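You operate a simulated robot arm through the tools that you are given. There is no shell and no other tool. Be economical: measure what you need, move in short steps, check, and stop when the job is done.

You are at the controls of a simulated robot arm. One attempt, no reset.

JOB
Tare the open jar, fill it to 100 ml with plain water and weigh the water.
Fine: press tare once; leave the jar open on the pan, balance on; close the knob.

Only the result counts: the job must be done as asked and must still hold three seconds after the hand-in. Knocking over, shifting, dropping, spilling or breaking anything else fails it.

ROBOT AND FRAMES
A 6-joint arm with a two-finger parallel gripper, fixed in place. Base frame: the origin is at the foot of the arm, x ahead of it, y to its left, z up; the work surface is at about z = 904. Lengths are in mm, angles in degrees, forces in N, time in s.
With the tool pointing down near the work surface it reaches from about 240 to 660 mm from the base axis. Its first joint turns from -66.0 to 66.0 degrees. Payload 2.9 kg.
The tool frame sits at the grasp point between the pads (the TCP): z along the fingers, y along the line on which they close. The tips reach 30 mm beyond it. The gripper opens to 110 mm. The fingers are 20 mm wide and 10 mm thick; the gripper's body (48 by 112 mm) begins 55 mm behind the TCP.
Orientation is that of the tool frame in the base frame, as a unit quaternion [w, x, y, z]. With the fingers straight down and closing along the base's y, the tool's x points along the base's -x, its y along +y and its z along -z.

CONTROLS
- The arm moves only by the tool send_rows. Its argument "moves" is a list of rows, each an object (a shift or turn left out is 0, a gripper value left out holds the last) with "translation": the shift along the tool's x, y, z in mm, a list of three; "rotation": the turn, a rotation vector about the tool's x, y, z in degrees, a list of three; "fingers": the finger opening in mm, from 0 to 110. In form: [{"translation": [x, y, z], "rotation": [ax, ay, az], "fingers": fingers}, ...]. A call has 1 to 8 rows; each row is the pose to reach, as a shift and turn from the pose commanded when the call began, along the tool's axes at that moment. Each row takes 0.2 s and may step no farther than 50 mm and 8.6 degrees from the row before; otherwise, or with a gripper value out of range, the whole call is refused. Where a pose cannot be reached the arm comes as near as it can. A force on the tool above 70 N (or 10 N above the force at the start of the call, whichever is more), or a blocked arm, ends the call early, and 0.2 s more pass. Each finger travels about 108 mm/s and halts on what it meets, pressing with about 24 N; the grip force reading is that of the motor and also rises with nothing between the fingers. The clock runs only during rows and for 0.2 s after the last one: add rows that repeat a pose to give the fingers time. It gives the time, the measured TCP pose, the force on the tool (base axes), the opening and the grip force at its end, in the units of the frame above (readings bear some noise).
- Cameras (640 x 400 px; columns grow to the right, rows downward): "scene" is fixed at [82.7, 433.4, 1411.8]; the picture's right is [-0.74, -0.68, 0.00], its down [-0.21, 0.23, -0.95] and it looks along [0.64, -0.70, -0.31] (base axes); focal length 337 px, centre (320, 200). "wrist" rides on the gripper at [72, 17, -103] in the tool frame; the picture's right is [-0.23, 0.97, 0.00], its down [-0.76, -0.18, -0.62] and it looks along [-0.61, -0.14, 0.78] (tool axes); focal length 222 px, centre (320, 200). There is no depth. A picture from a camera that has moved, and an enlarged one, comes with that camera's place and axes in the base frame and with its lens.
- grab_frame(camera): a new picture of that camera. The clock stands still meanwhile.
- close_up(camera, box): a new picture of the part [left, top, right, bottom] of that camera's present view, enlarged. The clock stands still meanwhile.
- close_job(): hands the job in; it is judged then, once.

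Work in short steps. Places have to be worked out from the pictures, the camera data and where the tool is seen: move nearer, look again, correct. Check each grasp and each placing, and mend what went wrong. You have 120 turns and 76 pictures in all, those below and enlarged ones among them. Open the gripper and draw the arm clear of the work before you hand the job in, unless the task says otherwise; then end with one line.

The tools are called after "Call:" by a JSON object that holds its "op" and its "data". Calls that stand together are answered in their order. send_rows: Moves the arm, as the interface text tells. Its arguments: {"type":"object","properties":{"moves":{"type":"array","items":{"type":"object","properties":{"translation":{"type":"array","items":{"type":"number"}},"rotation":{"type":"array","items":{"type":"number"}},"fingers":{"type":"number"}}}}},"required":["moves"]} The other tools are called the same way: grab_frame (camera) takes a picture; close_up (camera, box) takes an enlarged picture of a part of a camera's view; close_job () hands the job in.

At the start:

```text
time_s: 0.0
tcp_pos: [285.2, -141.1, 1363.5]
tcp_rot: [0.0, -0.001, 1.0, -0.001]
ft_force: [0.7, -0.4, 0.2]
opening: 110.0
finger_force: 0.1
```

scene: 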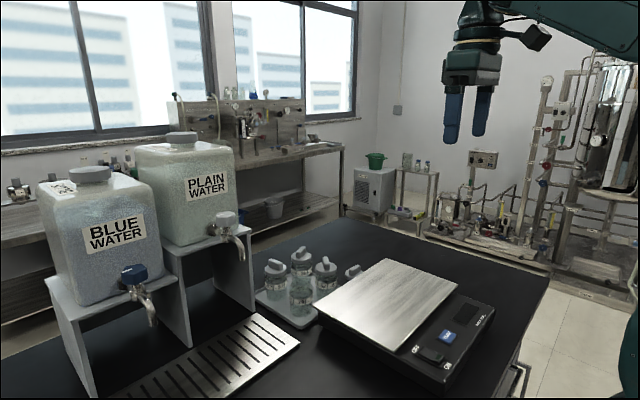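
wrist: 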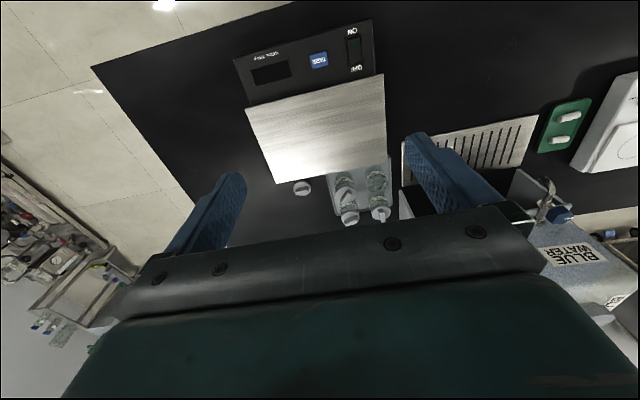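

The scene shows two water tanks with taps, a drip tray, jars on a tray, and a balance. I'll enlarge the key parts first.

Call:
{"op": "close_up", "data": {"camera": "scene", "box": [240, 230, 400, 330]}}

Call:
{"op": "close_up", "data": {"camera": "scene", "box": [380, 280, 540, 400]}}

Call:
{"op": "close_up", "data": {"camera": "scene", "box": [100, 180, 300, 330]}}

Call:
{"op": "close_up", "data": {"camera": "wrist", "box": [230, 10, 430, 230]}}

```text
4.00 times, centred on (320, 280) of scene
camera zoom: at [82.7, 433.4, 1411.8], right [-0.74, -0.68, 0.0], down [-0.21, 0.23, -0.95], along [0.64, -0.7, -0.31], focal length 1350 px, centre (320, -120)
```

zoom: 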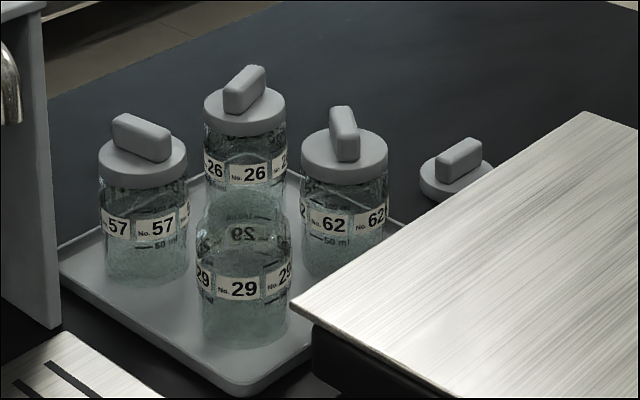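

```text
3.33 times, centred on (460, 340) of scene
camera zoom: at [82.7, 433.4, 1411.8], right [-0.74, -0.68, 0.0], down [-0.21, 0.23, -0.95], along [0.64, -0.7, -0.31], focal length 1125 px, centre (-147, -267)
```

zoom: 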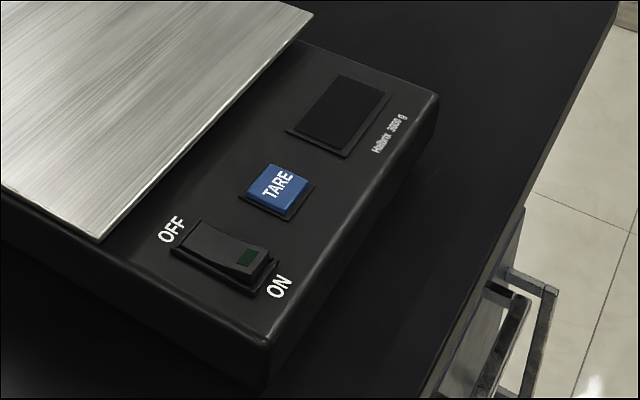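

```text
2.67 times, centred on (200, 255) of scene
camera zoom: at [82.7, 433.4, 1411.8], right [-0.74, -0.68, 0.0], down [-0.21, 0.23, -0.95], along [0.64, -0.7, -0.31], focal length 900 px, centre (640, 53)
```

zoom: 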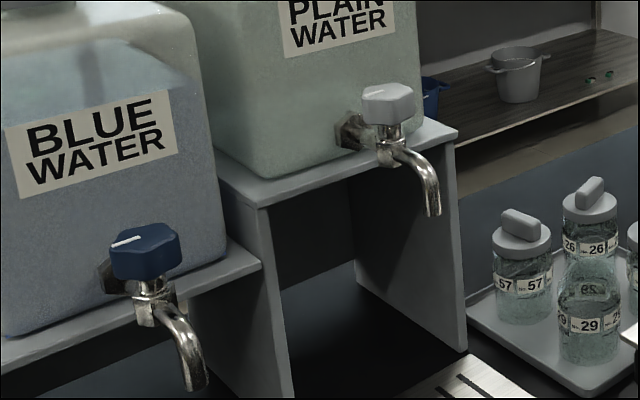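

```text
1.82 times, centred on (330, 120) of wrist
camera zoom: at [211.3, -124.7, 1466.5], right [0.23, 0.97, 0.0], down [0.76, -0.18, 0.62], along [0.61, -0.14, -0.78], focal length 404 px, centre (302, 346)
```

zoom: 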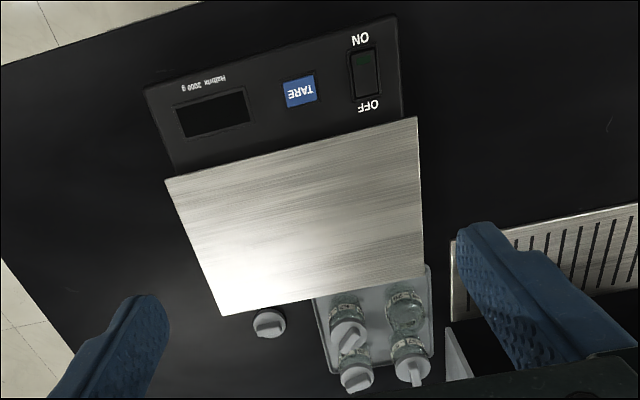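

Jar 29 is the open one, at about (570,-34). The TARE button is near (269,-139,952), the ON end of the switch near (252,-66), and the balance appears off. I'll close the fingers and move above the switch to look.

Call:
{"op": "send_rows", "data": {"moves": [{"translation": [4, 9, 37], "fingers": 0}, {"translation": [8, 18, 75]}, {"translation": [12, 28, 112]}, {"translation": [16, 37, 150]}, {"translation": [20, 46, 187]}, {"translation": [25, 56, 225]}, {"translation": [29, 65, 262]}, {"translation": [33, 75, 300]}]}}

Call:
{"op": "grab_frame", "data": {"camera": "wrist"}}

Call:
{"op": "grab_frame", "data": {"camera": "scene"}}

```text
time_s: 1.8
tcp_pos: [252.5, -66.8, 1063.8]
tcp_rot: [0.001, 0.0, 1.0, -0.001]
ft_force: [0.0, -0.4, -0.7]
opening: 0.0
finger_force: 23.9
```

```text
69 pictures are left
camera wrist: at [179.4, -50.6, 1166.9], right [0.23, 0.97, 0.0], down [0.76, -0.18, 0.62], along [0.61, -0.14, -0.78], focal length 222 px, centre (320, 200)
```

wrist: 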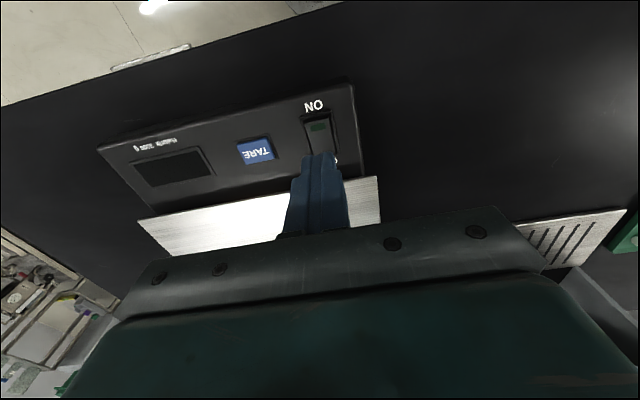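

```text
68 pictures are left
```

scene: 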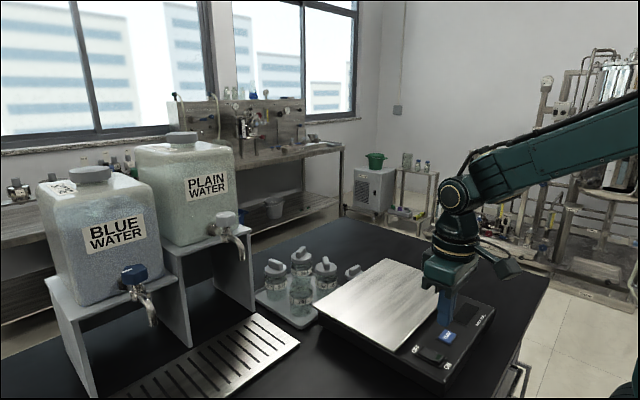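

The switch's ON end is at about (252,-68). I'll lower to just above it and check.

Call:
{"op": "send_rows", "data": {"moves": [{"translation": [1, -1, 20]}, {"translation": [1, -1, 40]}, {"translation": [1, -1, 62]}]}}

Call:
{"op": "close_up", "data": {"camera": "scene", "box": [380, 280, 540, 400]}}

Call:
{"op": "grab_frame", "data": {"camera": "wrist"}}

```text
time_s: 2.6
tcp_pos: [250.4, -67.7, 1000.9]
tcp_rot: [0.001, 0.001, 1.0, 0.0]
ft_force: [0.8, 0.5, 0.6]
opening: 0.1
finger_force: 23.7
```

```text
3.33 times, centred on (460, 340) of scene
camera zoom: at [82.7, 433.4, 1411.8], right [-0.74, -0.68, 0.0], down [-0.21, 0.23, -0.95], along [0.64, -0.7, -0.31], focal length 1125 px, centre (-147, -267)
```

zoom: 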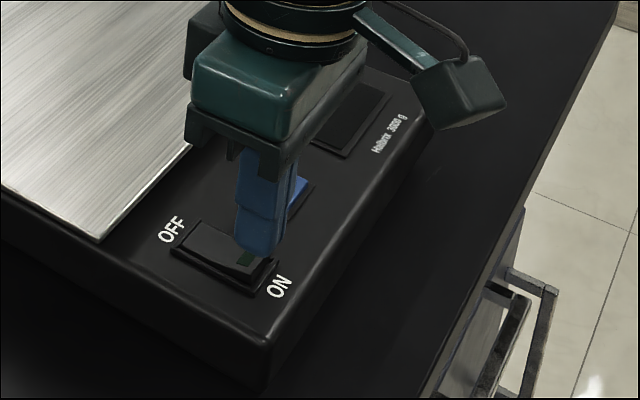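

```text
66 pictures are left
camera wrist: at [177.6, -51.7, 1104.1], right [0.23, 0.97, 0.0], down [0.76, -0.18, 0.62], along [0.61, -0.14, -0.78], focal length 222 px, centre (320, 200)
```

wrist: 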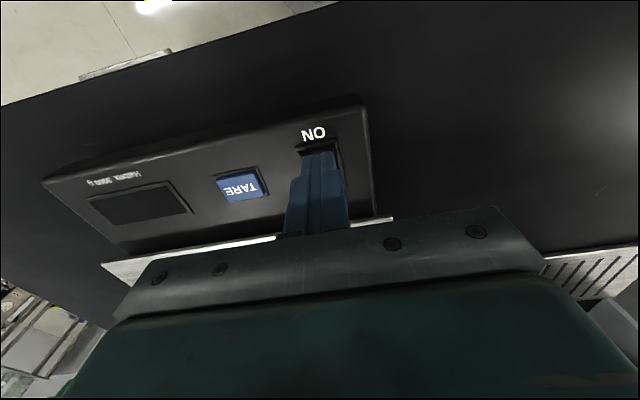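

The fingertip is over the ON end, so I'll press down slowly.

Call:
{"op": "send_rows", "data": {"moves": [{"translation": [1, 2, 6]}, {"translation": [1, 2, 10]}, {"translation": [1, 2, 13]}]}}

Call:
{"op": "close_up", "data": {"camera": "scene", "box": [380, 280, 540, 400]}}

```text
time_s: 3.4
tcp_pos: [249.9, -66.5, 988.0]
tcp_rot: [0.001, 0.0, 1.0, -0.001]
ft_force: [0.0, -0.8, 0.7]
opening: 0.0
finger_force: 23.9
```

```text
3.33 times, centred on (460, 340) of scene
camera zoom: at [82.7, 433.4, 1411.8], right [-0.74, -0.68, 0.0], down [-0.21, 0.23, -0.95], along [0.64, -0.7, -0.31], focal length 1125 px, centre (-147, -267)
```

zoom: 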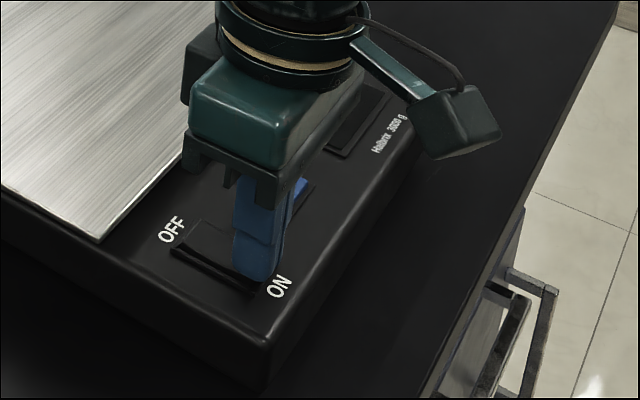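

No contact force yet. I'll press a little further in small steps.

Call:
{"op": "send_rows", "data": {"moves": [{"translation": [0, 0, 1.5]}, {"translation": [0, 0, 3]}]}}

Call:
{"op": "send_rows", "data": {"moves": [{"translation": [0, 0, 1]}, {"translation": [0, 0, 2]}]}}

Call:
{"op": "close_up", "data": {"camera": "scene", "box": [380, 280, 540, 400]}}

```text
time_s: 4.0
tcp_pos: [248.5, -63.4, 986.0]
tcp_rot: [0.003, 0.0, 1.0, -0.002]
ft_force: [-9.2, 2.7, 39.8]
opening: 0.2
finger_force: 24.2
```

```text
time_s: 4.5
tcp_pos: [249.1, -65.3, 985.9]
tcp_rot: [0.002, -0.001, 1.0, -0.001]
ft_force: [-8.2, 1.7, 16.3]
opening: 0.0
finger_force: 24.1
stopped in row 2: the force on the tool passed its limit (the readings are from after the stop); the commanded pose is now the measured one
```

```text
3.33 times, centred on (460, 340) of scene
camera zoom: at [82.4, 433.5, 1411.8], right [-0.74, -0.68, 0.0], down [-0.21, 0.23, -0.95], along [0.64, -0.7, -0.31], focal length 1125 px, centre (-147, -267)
```

zoom: 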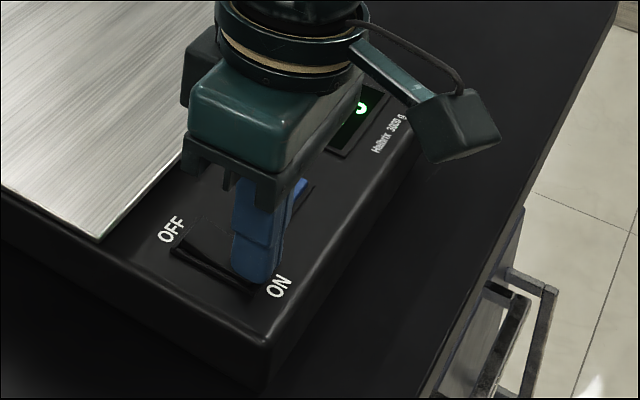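

The display has lit, so the balance is on. I'll retreat upward and move to view the tray and the tap.

Call:
{"op": "send_rows", "data": {"moves": [{"translation": [0, 0, -20]}, {"translation": [0, 0, -60]}, {"translation": [0, 0, -105]}, {"translation": [-20, 20, -145]}, {"translation": [-40, 50, -175]}, {"translation": [-60, 85, -200]}, {"translation": [-80, 110, -230]}, {"translation": [-90, 130, -260]}]}}

Call:
{"op": "grab_frame", "data": {"camera": "wrist"}}

Call:
{"op": "close_up", "data": {"camera": "scene", "box": [380, 280, 540, 400]}}

```text
time_s: 6.2
tcp_pos: [339.3, 67.7, 1247.0]
tcp_rot: [0.003, 0.002, 1.0, -0.003]
ft_force: [-0.8, 0.7, 0.0]
opening: 0.0
finger_force: 24.5
```

```text
63 pictures are left
camera wrist: at [265.5, 83.5, 1349.3], right [0.23, 0.97, 0.0], down [0.76, -0.18, 0.63], along [0.61, -0.14, -0.78], focal length 222 px, centre (320, 200)
```

wrist: 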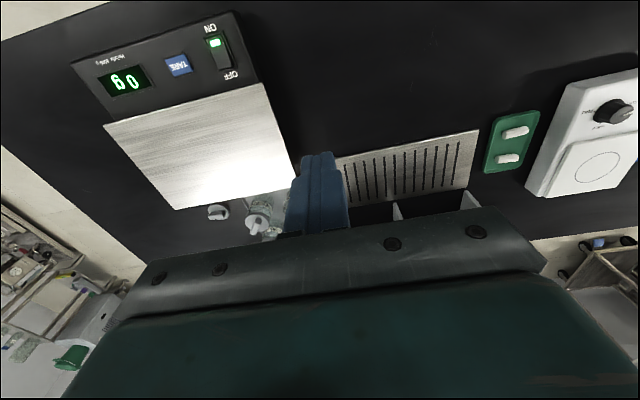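

```text
3.33 times, centred on (460, 340) of scene
camera zoom: at [82.7, 433.4, 1411.8], right [-0.74, -0.68, 0.0], down [-0.21, 0.23, -0.95], along [0.64, -0.7, -0.31], focal length 1125 px, centre (-147, -267)
```

zoom: 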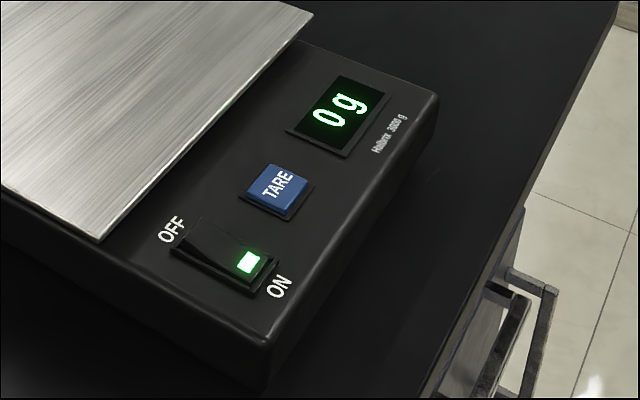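

The balance reads 0 g. Now I'll tilt the tool 40° forward to get a view of the taps and the jar.

Call:
{"op": "send_rows", "data": {"moves": [{"translation": [-16, 0, 15], "rotation": [0, -8, 0], "fingers": 110}, {"translation": [-32, 0, 30], "rotation": [0, -16, 0]}, {"translation": [-48, 0, 45], "rotation": [0, -24, 0]}, {"translation": [-64, 0, 60], "rotation": [0, -32, 0]}, {"translation": [-81, 0, 77], "rotation": [0, -40, 0]}, {"translation": [-81, 0, 77], "rotation": [0, -40, 0]}]}}

Call:
{"op": "grab_frame", "data": {"camera": "wrist"}}

```text
time_s: 7.7
tcp_pos: [420.3, 66.2, 1170.3]
tcp_rot: [0.345, 0.0, 0.939, -0.002]
ft_force: [0.0, -0.5, -0.4]
opening: 110.5
finger_force: 0.0
```

```text
61 pictures are left
camera wrist: at [297.7, 81.9, 1202.0], right [0.17, 0.97, 0.14], down [0.18, -0.17, 0.97], along [0.97, -0.14, -0.2], focal length 222 px, centre (320, 200)
```

wrist: 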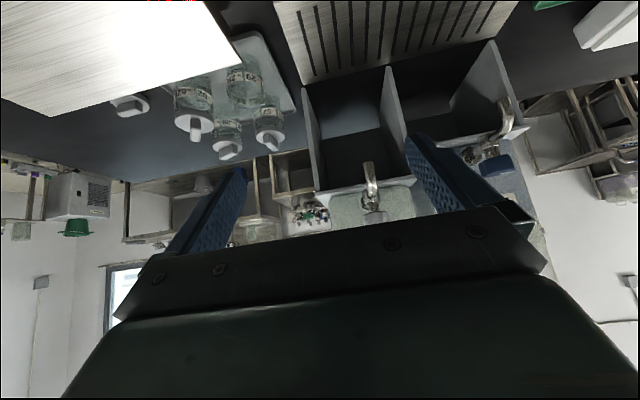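

The tap outlet triangulates to about (579,111,1107) and the knob to about (625,111,1179). I'll zoom on the jars and on the knob.

Call:
{"op": "close_up", "data": {"camera": "wrist", "box": [140, 20, 340, 170]}}

Call:
{"op": "close_up", "data": {"camera": "scene", "box": [190, 200, 270, 260]}}

```text
2.67 times, centred on (240, 95) of wrist
camera zoom: at [297.7, 81.9, 1202.0], right [0.17, 0.97, 0.14], down [0.18, -0.17, 0.97], along [0.97, -0.14, -0.2], focal length 592 px, centre (533, 480)
```

zoom: 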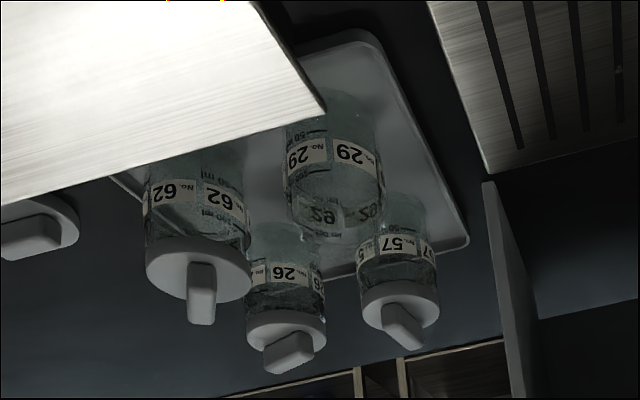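

```text
6.67 times, centred on (230, 230) of scene
camera zoom: at [82.7, 433.4, 1411.8], right [-0.74, -0.68, 0.0], down [-0.21, 0.23, -0.95], along [0.64, -0.7, -0.31], focal length 2250 px, centre (920, 0)
```

zoom: 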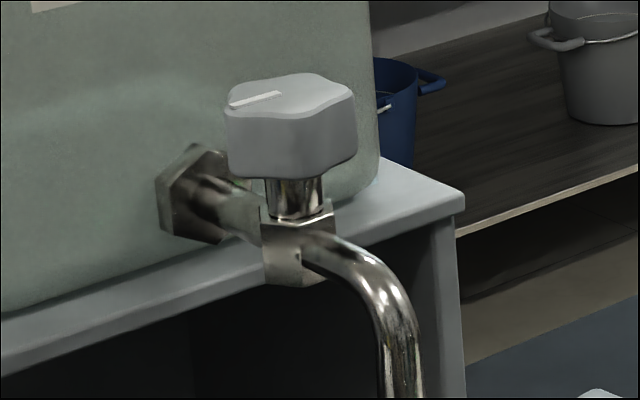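

I'll zoom closer on jar 29 from the scene camera to measure it.

Call:
{"op": "close_up", "data": {"camera": "scene", "box": [280, 270, 330, 320]}}

Call:
{"op": "close_up", "data": {"camera": "wrist", "box": [210, 30, 310, 130]}}

```text
8.00 times, centred on (305, 295) of scene
camera zoom: at [82.7, 433.4, 1411.8], right [-0.74, -0.68, 0.0], down [-0.21, 0.23, -0.95], along [0.64, -0.7, -0.31], focal length 2700 px, centre (440, -560)
```

zoom: 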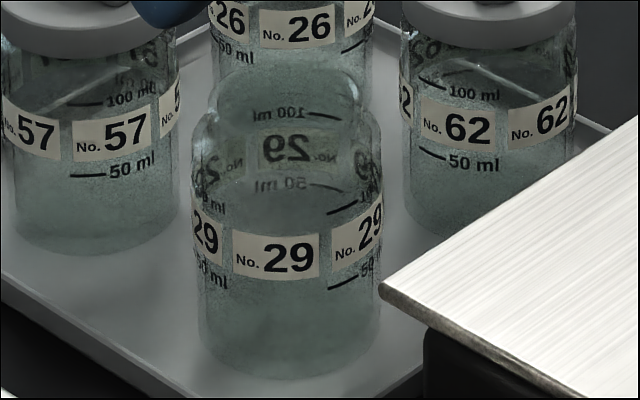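

```text
4.00 times, centred on (260, 80) of wrist
camera zoom: at [297.7, 81.9, 1202.0], right [0.17, 0.97, 0.14], down [0.18, -0.17, 0.97], along [0.97, -0.14, -0.2], focal length 888 px, centre (560, 680)
```

zoom: 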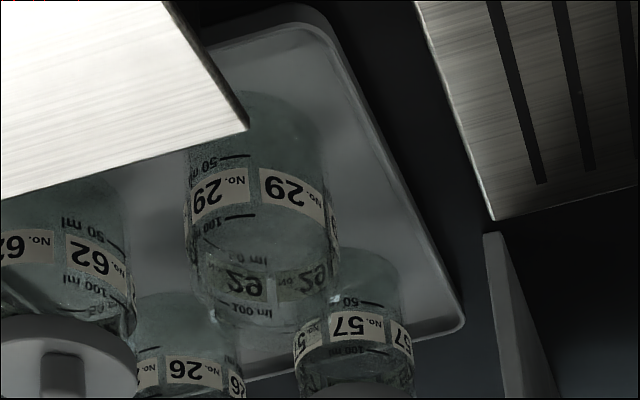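

Jar 29 is at about (580,-41), with its base near z 911 and rim near 984, and a body diameter of about 55. I'll go to 30° tilt above it with an 82 mm opening.

Call:
{"op": "send_rows", "data": {"moves": [{"translation": [-12, -21, 28], "rotation": [0, 2, 0], "fingers": 82}, {"translation": [-25, -42, 57], "rotation": [0, 4, 0]}, {"translation": [-37, -63, 86], "rotation": [0, 6, 0]}, {"translation": [-50, -85, 115], "rotation": [0, 8, 0]}, {"translation": [-62, -107, 143.6], "rotation": [0, 10, 0]}, {"translation": [-62, -107, 143.6], "rotation": [0, 10, 0]}]}}

Call:
{"op": "grab_frame", "data": {"camera": "wrist"}}

Call:
{"op": "grab_frame", "data": {"camera": "scene"}}

```text
time_s: 9.1
tcp_pos: [561.6, -43.9, 1102.0]
tcp_rot: [0.262, -0.001, 0.965, -0.001]
ft_force: [-0.3, 0.2, 0.5]
opening: 82.0
finger_force: 0.0
```

```text
56 pictures are left
camera wrist: at [446.0, -27.3, 1154.7], right [0.2, 0.97, 0.11], down [0.34, -0.18, 0.92], along [0.92, -0.14, -0.37], focal length 222 px, centre (320, 200)
```

wrist: 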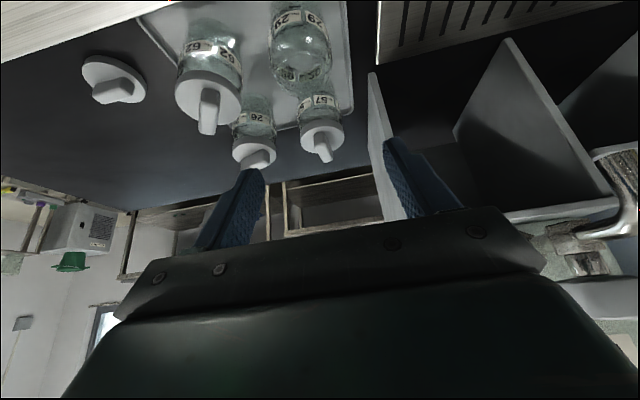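

```text
55 pictures are left
```

scene: 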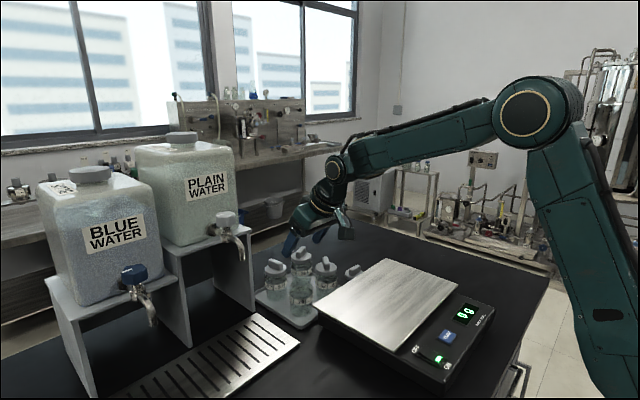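

I'll check jar 29's position more precisely from here.

Call:
{"op": "close_up", "data": {"camera": "wrist", "box": [230, 0, 390, 120]}}

```text
3.33 times, centred on (310, 60) of wrist
camera zoom: at [446.0, -27.3, 1154.7], right [0.2, 0.97, 0.11], down [0.34, -0.18, 0.92], along [0.92, -0.14, -0.37], focal length 740 px, centre (353, 667)
```

zoom: 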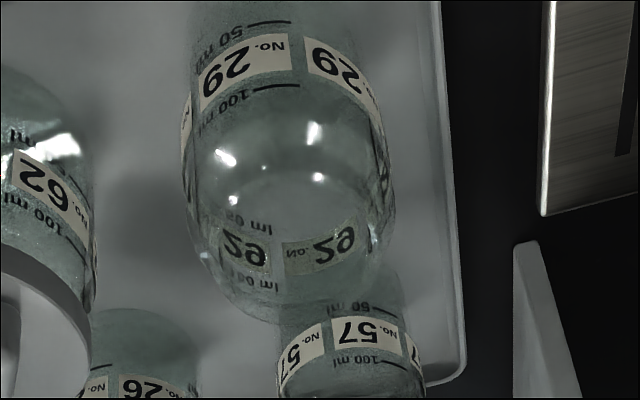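

The wrist view suggests y ≈ -48 and x ≈ 578. I'll lower to just above the rim with the fingers straddling, then look again.

Call:
{"op": "send_rows", "data": {"moves": [{"translation": [14, -2, 40]}, {"translation": [27.7, -4, 78.8]}, {"translation": [27.7, -4, 78.8]}]}}

Call:
{"op": "grab_frame", "data": {"camera": "wrist"}}

Call:
{"op": "close_up", "data": {"camera": "scene", "box": [240, 220, 370, 330]}}

```text
time_s: 9.8
tcp_pos: [576.6, -45.8, 1017.7]
tcp_rot: [0.262, 0.0, 0.965, -0.001]
ft_force: [-0.1, -0.1, 0.0]
opening: 81.8
finger_force: 0.1
```

```text
53 pictures are left
camera wrist: at [460.8, -29.7, 1070.8], right [0.2, 0.97, 0.11], down [0.34, -0.17, 0.92], along [0.92, -0.14, -0.37], focal length 222 px, centre (320, 200)
```

wrist: 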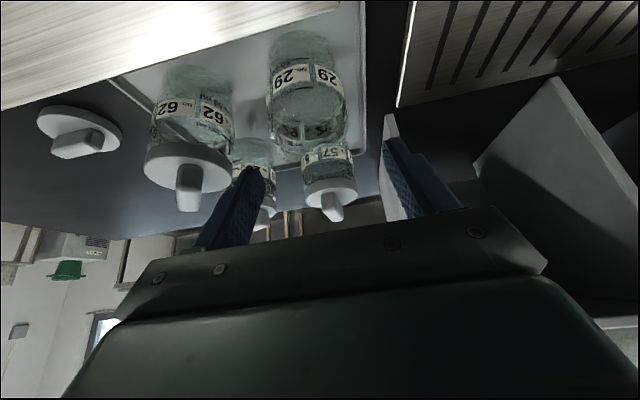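

```text
3.64 times, centred on (305, 275) of scene
camera zoom: at [82.7, 433.4, 1411.8], right [-0.74, -0.68, 0.0], down [-0.21, 0.23, -0.95], along [0.64, -0.7, -0.31], focal length 1227 px, centre (374, -73)
```

zoom: 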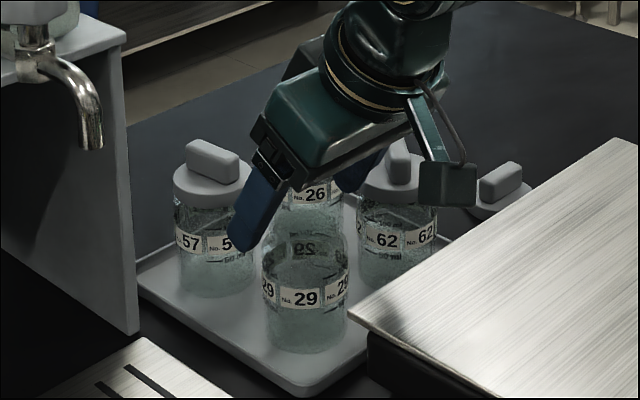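

The jar is aligned beneath the TCP. I'll lower to z ≈ 955, checking clearance near jar 62.

Call:
{"op": "send_rows", "data": {"moves": [{"translation": [10, 2, 17.5]}, {"translation": [20, 2, 35]}, {"translation": [31.4, 2, 53.5]}, {"translation": [31.4, 2, 53.5]}]}}

Call:
{"op": "close_up", "data": {"camera": "scene", "box": [240, 220, 370, 330]}}

Call:
{"op": "grab_frame", "data": {"camera": "wrist"}}

```text
time_s: 10.8
tcp_pos: [574.6, -44.2, 956.6]
tcp_rot: [0.261, 0.0, 0.965, -0.001]
ft_force: [-0.6, 0.3, -0.5]
opening: 82.0
finger_force: 0.1
```

```text
3.64 times, centred on (305, 275) of scene
camera zoom: at [82.7, 433.4, 1411.8], right [-0.74, -0.68, 0.0], down [-0.21, 0.23, -0.95], along [0.64, -0.7, -0.31], focal length 1227 px, centre (374, -73)
```

zoom: 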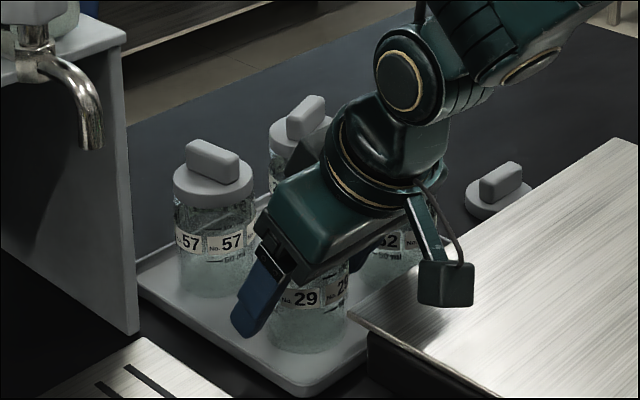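

```text
50 pictures are left
camera wrist: at [459.6, -28.7, 1010.1], right [0.2, 0.97, 0.11], down [0.34, -0.17, 0.92], along [0.92, -0.14, -0.37], focal length 222 px, centre (320, 200)
```

wrist: 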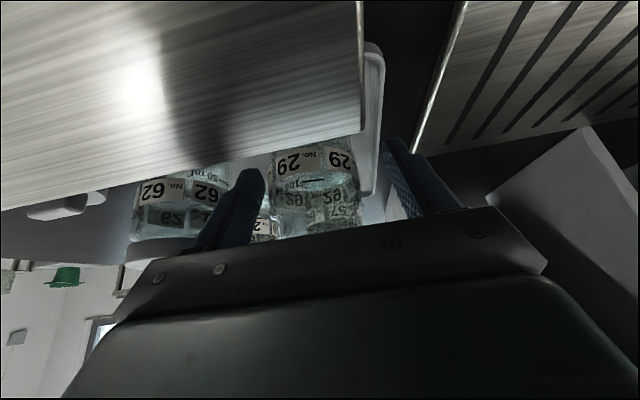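

Alignment is good and the jar axis is slightly forward. I'll nudge forward 6 mm and close gently.

Call:
{"op": "send_rows", "data": {"moves": [{"translation": [-5.2, 0, 3]}, {"translation": [-5.2, 0, 3], "fingers": 66}, {"translation": [-5.2, 0, 3], "fingers": 60}, {"translation": [-5.2, 0, 3], "fingers": 56}, {"translation": [-5.2, 0, 3], "fingers": 50}, {"translation": [-5.2, 0, 3], "fingers": 40}, {"translation": [-5.2, 0, 3], "fingers": 40}]}}

Call:
{"op": "grab_frame", "data": {"camera": "wrist"}}

```text
time_s: 12.4
tcp_pos: [581.6, -45.3, 958.1]
tcp_rot: [0.261, 0.0, 0.965, -0.002]
ft_force: [0.7, 0.9, 0.6]
opening: 55.2
finger_force: 24.1
```

```text
49 pictures are left
camera wrist: at [466.0, -28.7, 1009.8], right [0.2, 0.97, 0.11], down [0.34, -0.17, 0.92], along [0.92, -0.14, -0.37], focal length 222 px, centre (320, 200)
```

wrist: 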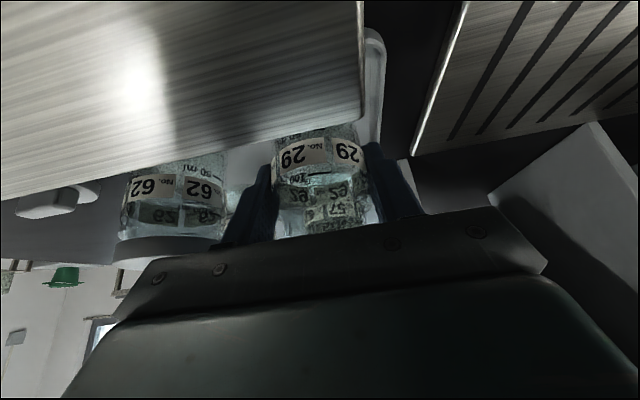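

The grip holds at 55.2 mm. I'll lift straight up 130 mm, then carry it over the pan.

Call:
{"op": "send_rows", "data": {"moves": [{"translation": [-16, 0, -28]}, {"translation": [-33, 0, -56]}, {"translation": [-49, 0, -84]}, {"translation": [-65.8, 0, -112]}, {"translation": [-35, -16, -130]}, {"translation": [-4, -32, -148]}, {"translation": [26, -49, -166]}, {"translation": [56.7, -65, -183.9]}]}}

Call:
{"op": "grab_frame", "data": {"camera": "scene"}}

```text
time_s: 14.2
tcp_pos: [440.7, -107.6, 1084.5]
tcp_rot: [0.261, 0.0, 0.965, -0.002]
ft_force: [-0.5, -0.5, -1.7]
opening: 55.0
finger_force: 24.2
```

```text
48 pictures are left
```

scene: 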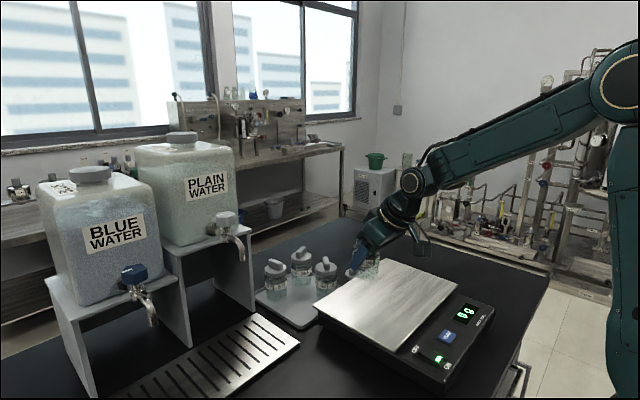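

The jar is held above the pan. I'll lower 58 mm and check the gap.

Call:
{"op": "send_rows", "data": {"moves": [{"translation": [10, 0, 17]}, {"translation": [20, 0, 34]}, {"translation": [29.3, 0, 50]}]}}

Call:
{"op": "close_up", "data": {"camera": "scene", "box": [310, 220, 480, 350]}}

```text
time_s: 15.1
tcp_pos: [440.7, -111.1, 1028.8]
tcp_rot: [0.261, -0.001, 0.965, -0.001]
ft_force: [-0.2, -0.3, -1.5]
opening: 55.1
finger_force: 23.8
```

```text
3.08 times, centred on (395, 285) of scene
camera zoom: at [82.7, 433.4, 1411.8], right [-0.74, -0.68, 0.0], down [-0.21, 0.23, -0.95], along [0.64, -0.7, -0.31], focal length 1038 px, centre (89, -62)
```

zoom: 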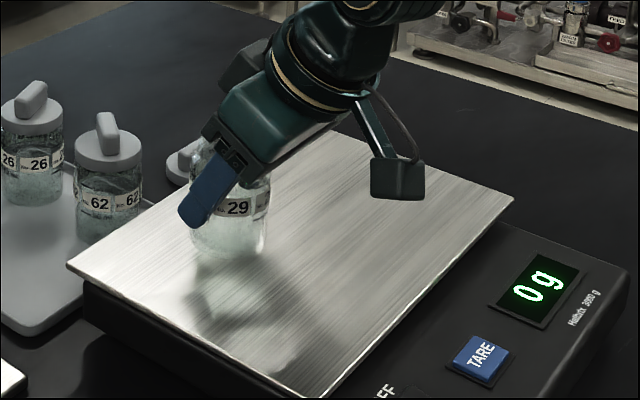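

Still hovering, with about 15 mm expected to go. I'll lower in small steps until a weight or force appears.

Call:
{"op": "send_rows", "data": {"moves": [{"translation": [2, 0, 3.5]}, {"translation": [4, 0, 7]}, {"translation": [6, 0, 10.3]}]}}

Call:
{"op": "close_up", "data": {"camera": "scene", "box": [310, 220, 480, 350]}}

```text
time_s: 15.8
tcp_pos: [441.7, -110.7, 1018.4]
tcp_rot: [0.264, 0.0, 0.965, -0.002]
ft_force: [-2.6, 0.7, 14.6]
opening: 55.1
finger_force: 24.2
```

```text
3.08 times, centred on (395, 285) of scene
camera zoom: at [82.4, 433.4, 1411.8], right [-0.74, -0.68, 0.0], down [-0.21, 0.23, -0.95], along [0.64, -0.7, -0.31], focal length 1038 px, centre (89, -62)
```

zoom: 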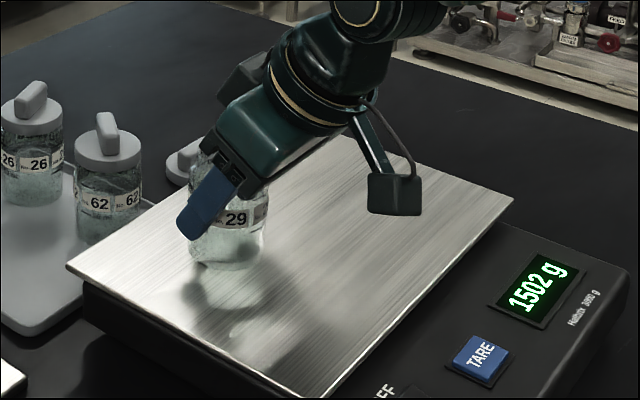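

Contact: the balance reads 1502 g from my push. I'll ease up, release, and withdraw.

Call:
{"op": "send_rows", "data": {"moves": [{"translation": [-0.5, 0, -0.9]}, {"translation": [-0.5, 0, -0.9], "fingers": 60}, {"translation": [-0.5, 0, -0.9], "fingers": 80}, {"translation": [-0.5, 0, -0.9], "fingers": 80}, {"translation": [-15, 0, -25]}, {"translation": [-35, 0, -59]}, {"translation": [-56, 0, -95]}]}}

Call:
{"op": "close_up", "data": {"camera": "scene", "box": [310, 220, 480, 350]}}

```text
time_s: 17.4
tcp_pos: [438.9, -108.5, 1126.0]
tcp_rot: [0.262, 0.0, 0.965, -0.002]
ft_force: [0.3, 0.1, 0.8]
opening: 80.1
finger_force: 0.1
```

```text
3.08 times, centred on (395, 285) of scene
camera zoom: at [82.7, 433.4, 1411.8], right [-0.74, -0.68, 0.0], down [-0.21, 0.23, -0.95], along [0.64, -0.7, -0.31], focal length 1038 px, centre (89, -62)
```

zoom: 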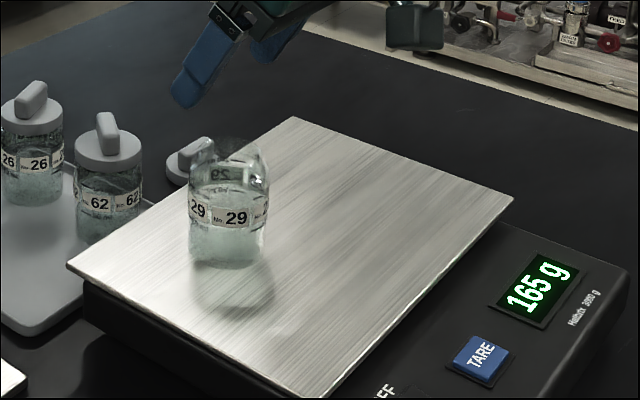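

The jar stands on the pan and the balance reads 165 g. Now I'll bring the tool vertical, close the fingers, and hover above TARE at about (267,-138).

Call:
{"op": "send_rows", "data": {"moves": [{"translation": [32, -6, -13], "rotation": [0, 6, 0]}, {"translation": [64, -12, -26], "rotation": [0, 12, 0], "fingers": 0}, {"translation": [97, -18, -39], "rotation": [0, 18, 0]}, {"translation": [129, -24, -52], "rotation": [0, 24, 0]}, {"translation": [161.5, -29.5, -64.6], "rotation": [0, 30.3, 0]}, {"translation": [161.5, -29.5, -64.6], "rotation": [0, 30.3, 0]}]}}

Call:
{"op": "grab_frame", "data": {"camera": "wrist"}}

```text
time_s: 18.9
tcp_pos: [268.6, -139.1, 1100.3]
tcp_rot: [-0.001, 0.0, 1.0, -0.002]
ft_force: [0.5, 0.4, -0.3]
opening: 0.0
finger_force: 24.4
```

```text
44 pictures are left
camera wrist: at [194.5, -122.1, 1204.0], right [0.23, 0.97, 0.0], down [0.76, -0.18, 0.62], along [0.61, -0.14, -0.78], focal length 222 px, centre (320, 200)
```

wrist: 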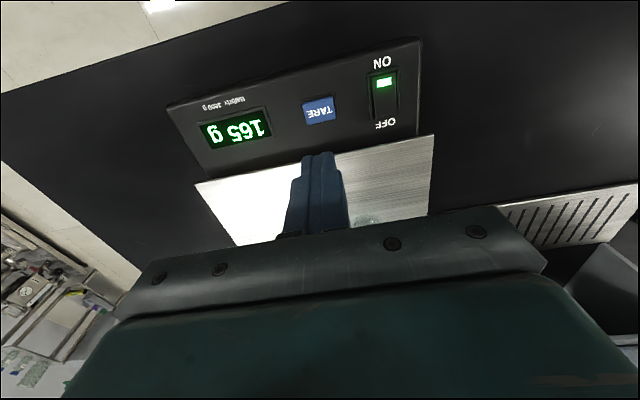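

TARE is confirmed at (267,-138). I'll descend and press once in one continuous stroke, then look before retracting.

Call:
{"op": "send_rows", "data": {"moves": [{"translation": [1, 1, 35]}, {"translation": [1, 1, 70]}, {"translation": [1, 1, 100]}, {"translation": [1, 1, 106]}, {"translation": [1, 1, 109]}, {"translation": [1, 1, 111]}, {"translation": [1, 1, 113]}]}}

Call:
{"op": "close_up", "data": {"camera": "scene", "box": [380, 280, 540, 400]}}

```text
time_s: 20.4
tcp_pos: [267.8, -137.6, 987.3]
tcp_rot: [0.0, 0.0, 1.0, -0.002]
ft_force: [0.8, 0.2, -0.9]
opening: 0.0
finger_force: 24.2
```

```text
3.33 times, centred on (460, 340) of scene
camera zoom: at [82.7, 433.4, 1411.8], right [-0.74, -0.68, 0.0], down [-0.21, 0.23, -0.95], along [0.64, -0.7, -0.31], focal length 1125 px, centre (-147, -267)
```

zoom: 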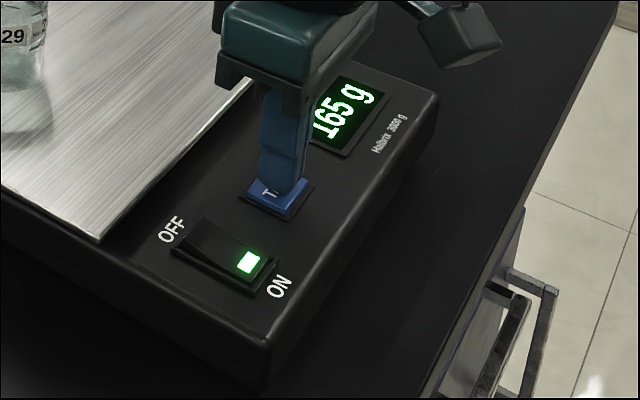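

Not yet in contact. I'll continue down a few millimetres.

Call:
{"op": "send_rows", "data": {"moves": [{"translation": [0, 0, 1]}, {"translation": [0, 0, 2]}, {"translation": [0, 0, 3]}]}}

Call:
{"op": "close_up", "data": {"camera": "scene", "box": [380, 280, 540, 400]}}

```text
time_s: 21.2
tcp_pos: [267.2, -139.4, 984.9]
tcp_rot: [0.0, 0.0, 1.0, -0.002]
ft_force: [0.0, 0.1, 0.0]
opening: 0.0
finger_force: 23.7
```

```text
3.33 times, centred on (460, 340) of scene
camera zoom: at [82.7, 433.4, 1411.8], right [-0.74, -0.68, 0.0], down [-0.21, 0.23, -0.95], along [0.64, -0.7, -0.31], focal length 1125 px, centre (-147, -267)
```

zoom: 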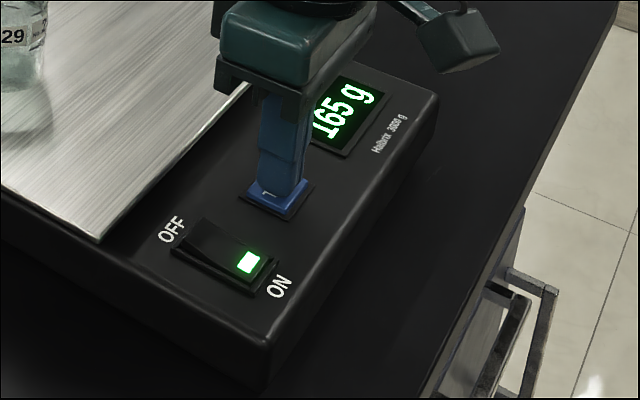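

Still no force, so I'll continue slowly.

Call:
{"op": "send_rows", "data": {"moves": [{"translation": [0, 0, 1]}, {"translation": [0, 0, 2]}, {"translation": [0, 0, 3]}]}}

```text
time_s: 22.1
tcp_pos: [268.8, -138.6, 982.0]
tcp_rot: [0.0, 0.0, 1.0, -0.001]
ft_force: [-2.1, 0.0, 4.4]
opening: 0.2
finger_force: 23.9
```

Contact has begun at 4 N. I'll push a bit more.

Call:
{"op": "send_rows", "data": {"moves": [{"translation": [0, 0, 1]}, {"translation": [0, 0, 2]}]}}

Call:
{"op": "close_up", "data": {"camera": "scene", "box": [380, 280, 540, 400]}}

```text
time_s: 22.6
tcp_pos: [269.1, -137.2, 980.6]
tcp_rot: [0.0, 0.0, 1.0, -0.001]
ft_force: [0.3, 1.8, 10.7]
opening: 0.1
finger_force: 24.1
```

```text
3.33 times, centred on (460, 340) of scene
camera zoom: at [82.6, 433.4, 1411.8], right [-0.74, -0.68, 0.0], down [-0.21, 0.23, -0.95], along [0.64, -0.7, -0.31], focal length 1125 px, centre (-147, -267)
```

zoom: 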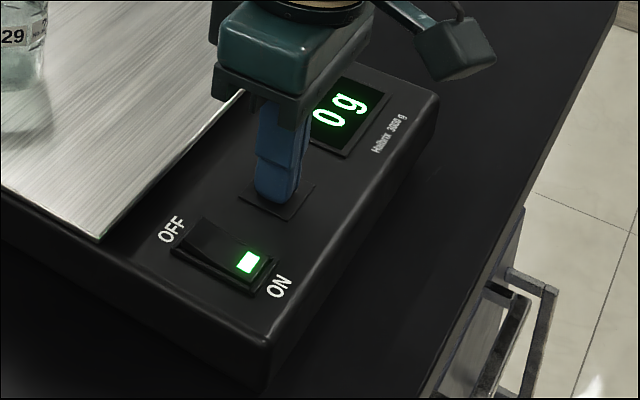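

It was tared once and the display shows 0 g. I'll retract straight up, then return to the 30° pose above the jar.

Call:
{"op": "send_rows", "data": {"moves": [{"translation": [0, 0, -45]}, {"translation": [0, 0, -93]}, {"translation": [0, 0, -140]}, {"translation": [-43, 7, -146], "rotation": [0, -7.6, 0], "fingers": 80}, {"translation": [-86, 14, -146], "rotation": [0, -15.2, 0]}, {"translation": [-129, 21, -146], "rotation": [0, -22.8, 0]}, {"translation": [-172, 28, -146], "rotation": [0, -30.4, 0]}, {"translation": [-172, 28, -146], "rotation": [0, -30.4, 0]}]}}

Call:
{"op": "grab_frame", "data": {"camera": "wrist"}}

Call:
{"op": "grab_frame", "data": {"camera": "scene"}}

```text
time_s: 24.4
tcp_pos: [440.4, -108.0, 1125.8]
tcp_rot: [0.263, 0.001, 0.965, -0.001]
ft_force: [-0.4, 0.9, -0.1]
opening: 79.9
finger_force: 0.0
```

```text
40 pictures are left
camera wrist: at [325.8, -92.0, 1178.4], right [0.2, 0.97, 0.11], down [0.34, -0.18, 0.92], along [0.92, -0.14, -0.37], focal length 222 px, centre (320, 200)
```

wrist: 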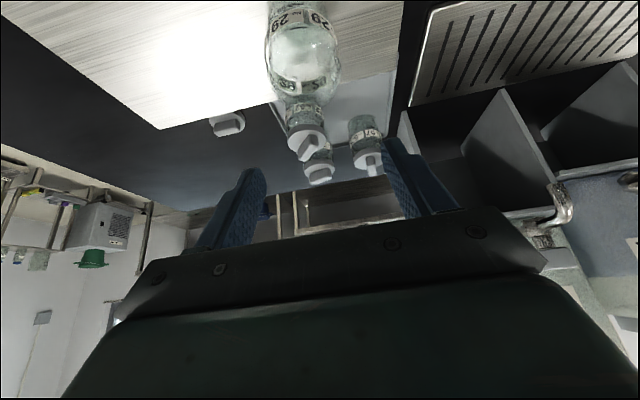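

```text
39 pictures are left
```

scene: 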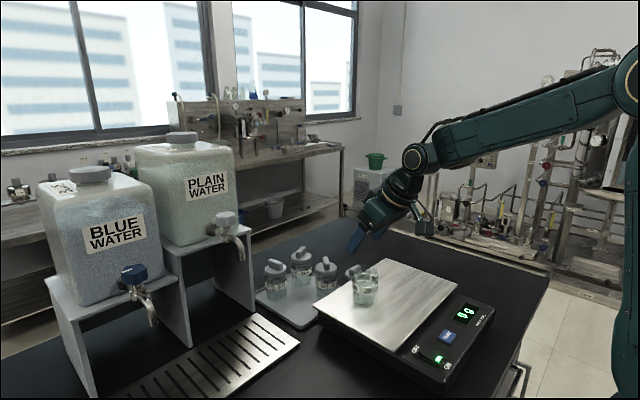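

The jar stands in place. I'll descend to the earlier grasp height and close.

Call:
{"op": "send_rows", "data": {"moves": [{"translation": [18, -1, 31]}, {"translation": [36, -2, 62]}, {"translation": [52, -2, 89]}, {"translation": [52, -2, 89], "fingers": 64}, {"translation": [52, -2, 89], "fingers": 58}, {"translation": [52, -2, 89], "fingers": 48}, {"translation": [52, -2, 89], "fingers": 40}, {"translation": [52, -2, 89], "fingers": 40}]}}

Call:
{"op": "grab_frame", "data": {"camera": "wrist"}}

```text
time_s: 26.2
tcp_pos: [438.9, -113.2, 1024.7]
tcp_rot: [0.262, 0.0, 0.965, -0.002]
ft_force: [0.0, -0.2, 0.1]
opening: 54.9
finger_force: 23.9
```

```text
38 pictures are left
camera wrist: at [322.8, -96.2, 1076.3], right [0.2, 0.97, 0.11], down [0.34, -0.18, 0.92], along [0.92, -0.14, -0.37], focal length 222 px, centre (320, 200)
```

wrist: 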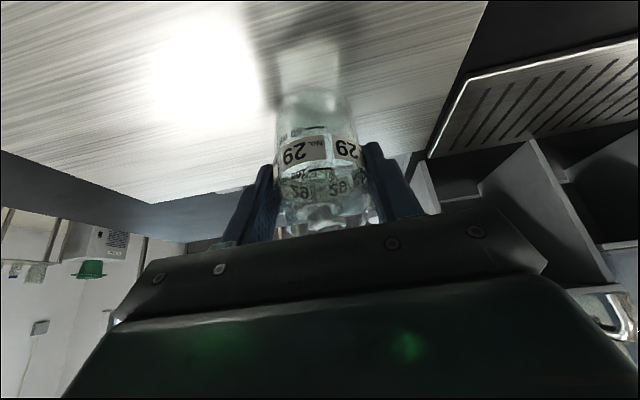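

The grip is good. I'll lift 75 mm and carry the jar to a spot in front of the tap, around (520,111).

Call:
{"op": "send_rows", "data": {"moves": [{"translation": [-19, 0, -32]}, {"translation": [-38, 0, -64.7]}, {"translation": [-52, 45, -56.5]}, {"translation": [-66, 90, -48.3]}, {"translation": [-80, 135, -40]}, {"translation": [-94, 180, -32]}, {"translation": [-107.8, 224, -23.7]}, {"translation": [-107.8, 224, -23.7]}]}}

Call:
{"op": "grab_frame", "data": {"camera": "wrist"}}

Call:
{"op": "grab_frame", "data": {"camera": "scene"}}

```text
time_s: 28.1
tcp_pos: [522.7, 115.2, 1096.9]
tcp_rot: [0.262, 0.0, 0.965, -0.001]
ft_force: [0.1, -0.1, -1.1]
opening: 54.9
finger_force: 24.3
```

```text
37 pictures are left
camera wrist: at [407.9, 131.3, 1149.6], right [0.2, 0.97, 0.11], down [0.34, -0.18, 0.92], along [0.92, -0.14, -0.37], focal length 222 px, centre (320, 200)
```

wrist: 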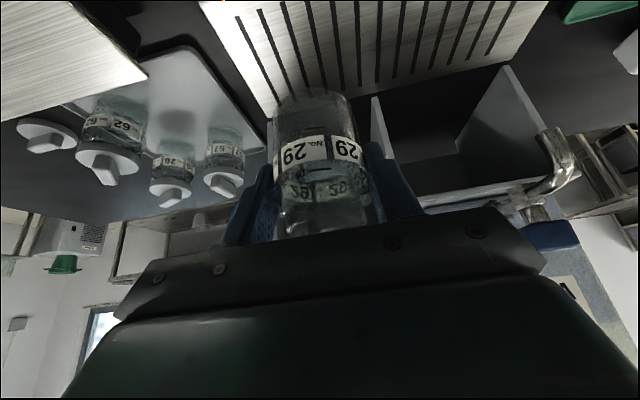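

```text
36 pictures are left
```

scene: 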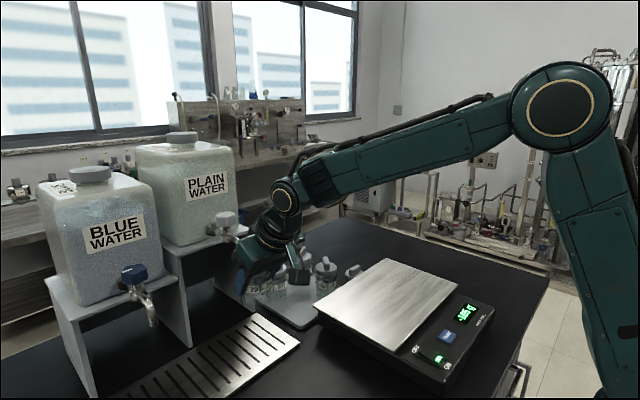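

Triangulation puts the blue outlet at (575,282), consistent with the plain outlet at about (577,111), which is centred over the drip tray. I'll lower, then advance under the outlet.

Call:
{"op": "send_rows", "data": {"moves": [{"translation": [20, -3, 34]}, {"translation": [40, -3, 68]}, {"translation": [54, -3, 92.3]}, {"translation": [30, -3, 106.4]}, {"translation": [5.8, -3, 120.6]}, {"translation": [5.8, -3, 120.6]}]}}

Call:
{"op": "grab_frame", "data": {"camera": "wrist"}}

Call:
{"op": "close_up", "data": {"camera": "scene", "box": [180, 190, 340, 310]}}

```text
time_s: 29.4
tcp_pos: [578.9, 110.3, 993.3]
tcp_rot: [0.262, -0.001, 0.965, -0.001]
ft_force: [-0.8, 0.5, -2.2]
opening: 54.8
finger_force: 24.2
```

```text
35 pictures are left
camera wrist: at [463.3, 125.8, 1045.3], right [0.2, 0.97, 0.11], down [0.34, -0.18, 0.92], along [0.92, -0.14, -0.37], focal length 222 px, centre (320, 200)
```

wrist: 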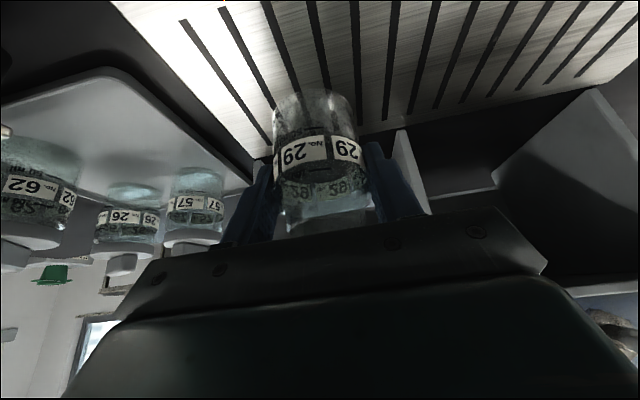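

```text
3.33 times, centred on (260, 250) of scene
camera zoom: at [82.8, 433.4, 1411.8], right [-0.74, -0.68, 0.0], down [-0.21, 0.23, -0.95], along [0.64, -0.7, -0.31], focal length 1125 px, centre (520, 33)
```

zoom: 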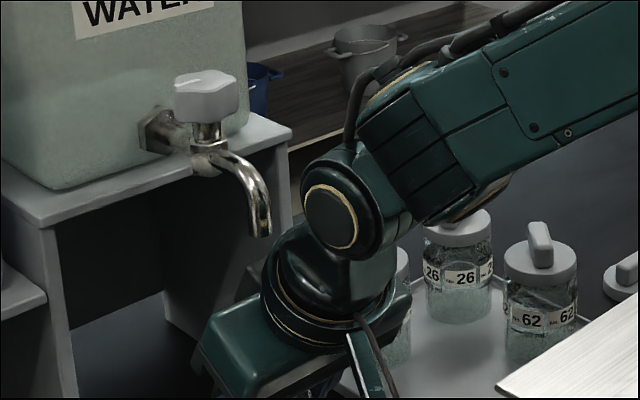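

Clear of the spout. I'll lower toward the drip tray in small steps, watching the force.

Call:
{"op": "send_rows", "data": {"moves": [{"translation": [5, 0, 8.6]}, {"translation": [8.6, 0, 14.7]}, {"translation": [10, 0, 17.2]}, {"translation": [11, 0, 19]}]}}

```text
time_s: 30.4
tcp_pos: [577.8, 108.7, 969.7]
tcp_rot: [0.263, 0.0, 0.965, -0.001]
ft_force: [-1.2, 0.4, -1.5]
opening: 55.2
finger_force: 24.0
```

Not in contact yet. I'll lower further at 1–2 mm per row.

Call:
{"op": "send_rows", "data": {"moves": [{"translation": [0.8, 0, 1.3]}, {"translation": [1.5, 0, 2.6]}, {"translation": [2.3, 0, 3.9]}]}}

```text
time_s: 31.2
tcp_pos: [580.1, 107.9, 966.0]
tcp_rot: [0.265, 0.001, 0.964, -0.002]
ft_force: [-4.1, -2.7, 15.1]
opening: 55.3
finger_force: 24.0
```

Contact on the drip tray. I'll ease up, release, and back straight out along -x, keeping clear of the spout.

Call:
{"op": "send_rows", "data": {"moves": [{"translation": [-0.5, 0, -0.9]}, {"translation": [-0.5, 0, -0.9], "fingers": 60}, {"translation": [-0.5, 0, -0.9], "fingers": 80}, {"translation": [-0.5, 0, -0.9], "fingers": 80}, {"translation": [29, 0, -19]}, {"translation": [64, 0, -40]}, {"translation": [85, 0, -80]}, {"translation": [85, 0, -120]}]}}

Call:
{"op": "grab_frame", "data": {"camera": "wrist"}}

Call:
{"op": "close_up", "data": {"camera": "scene", "box": [180, 190, 340, 310]}}

```text
time_s: 33.0
tcp_pos: [442.5, 109.1, 1025.0]
tcp_rot: [0.263, 0.0, 0.965, -0.001]
ft_force: [-0.3, -0.3, 0.6]
opening: 79.9
finger_force: 0.1
```

```text
33 pictures are left
camera wrist: at [327.1, 125.9, 1077.1], right [0.2, 0.97, 0.11], down [0.34, -0.18, 0.92], along [0.92, -0.14, -0.37], focal length 222 px, centre (320, 200)
```

wrist: 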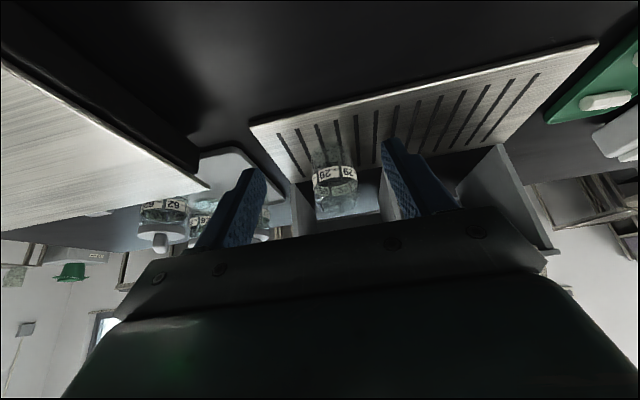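

```text
3.33 times, centred on (260, 250) of scene
camera zoom: at [82.7, 433.4, 1411.8], right [-0.74, -0.68, 0.0], down [-0.21, 0.23, -0.95], along [0.64, -0.7, -0.31], focal length 1125 px, centre (520, 33)
```

zoom: 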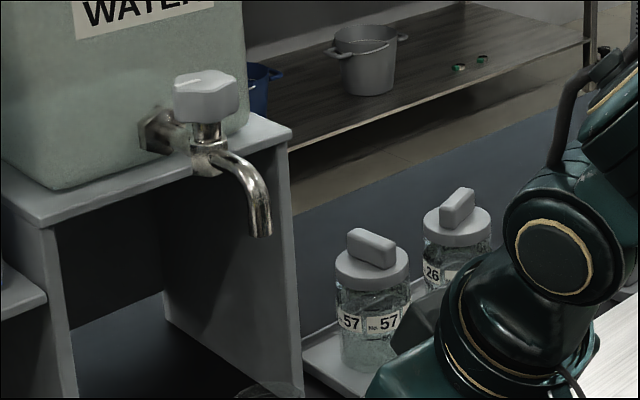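

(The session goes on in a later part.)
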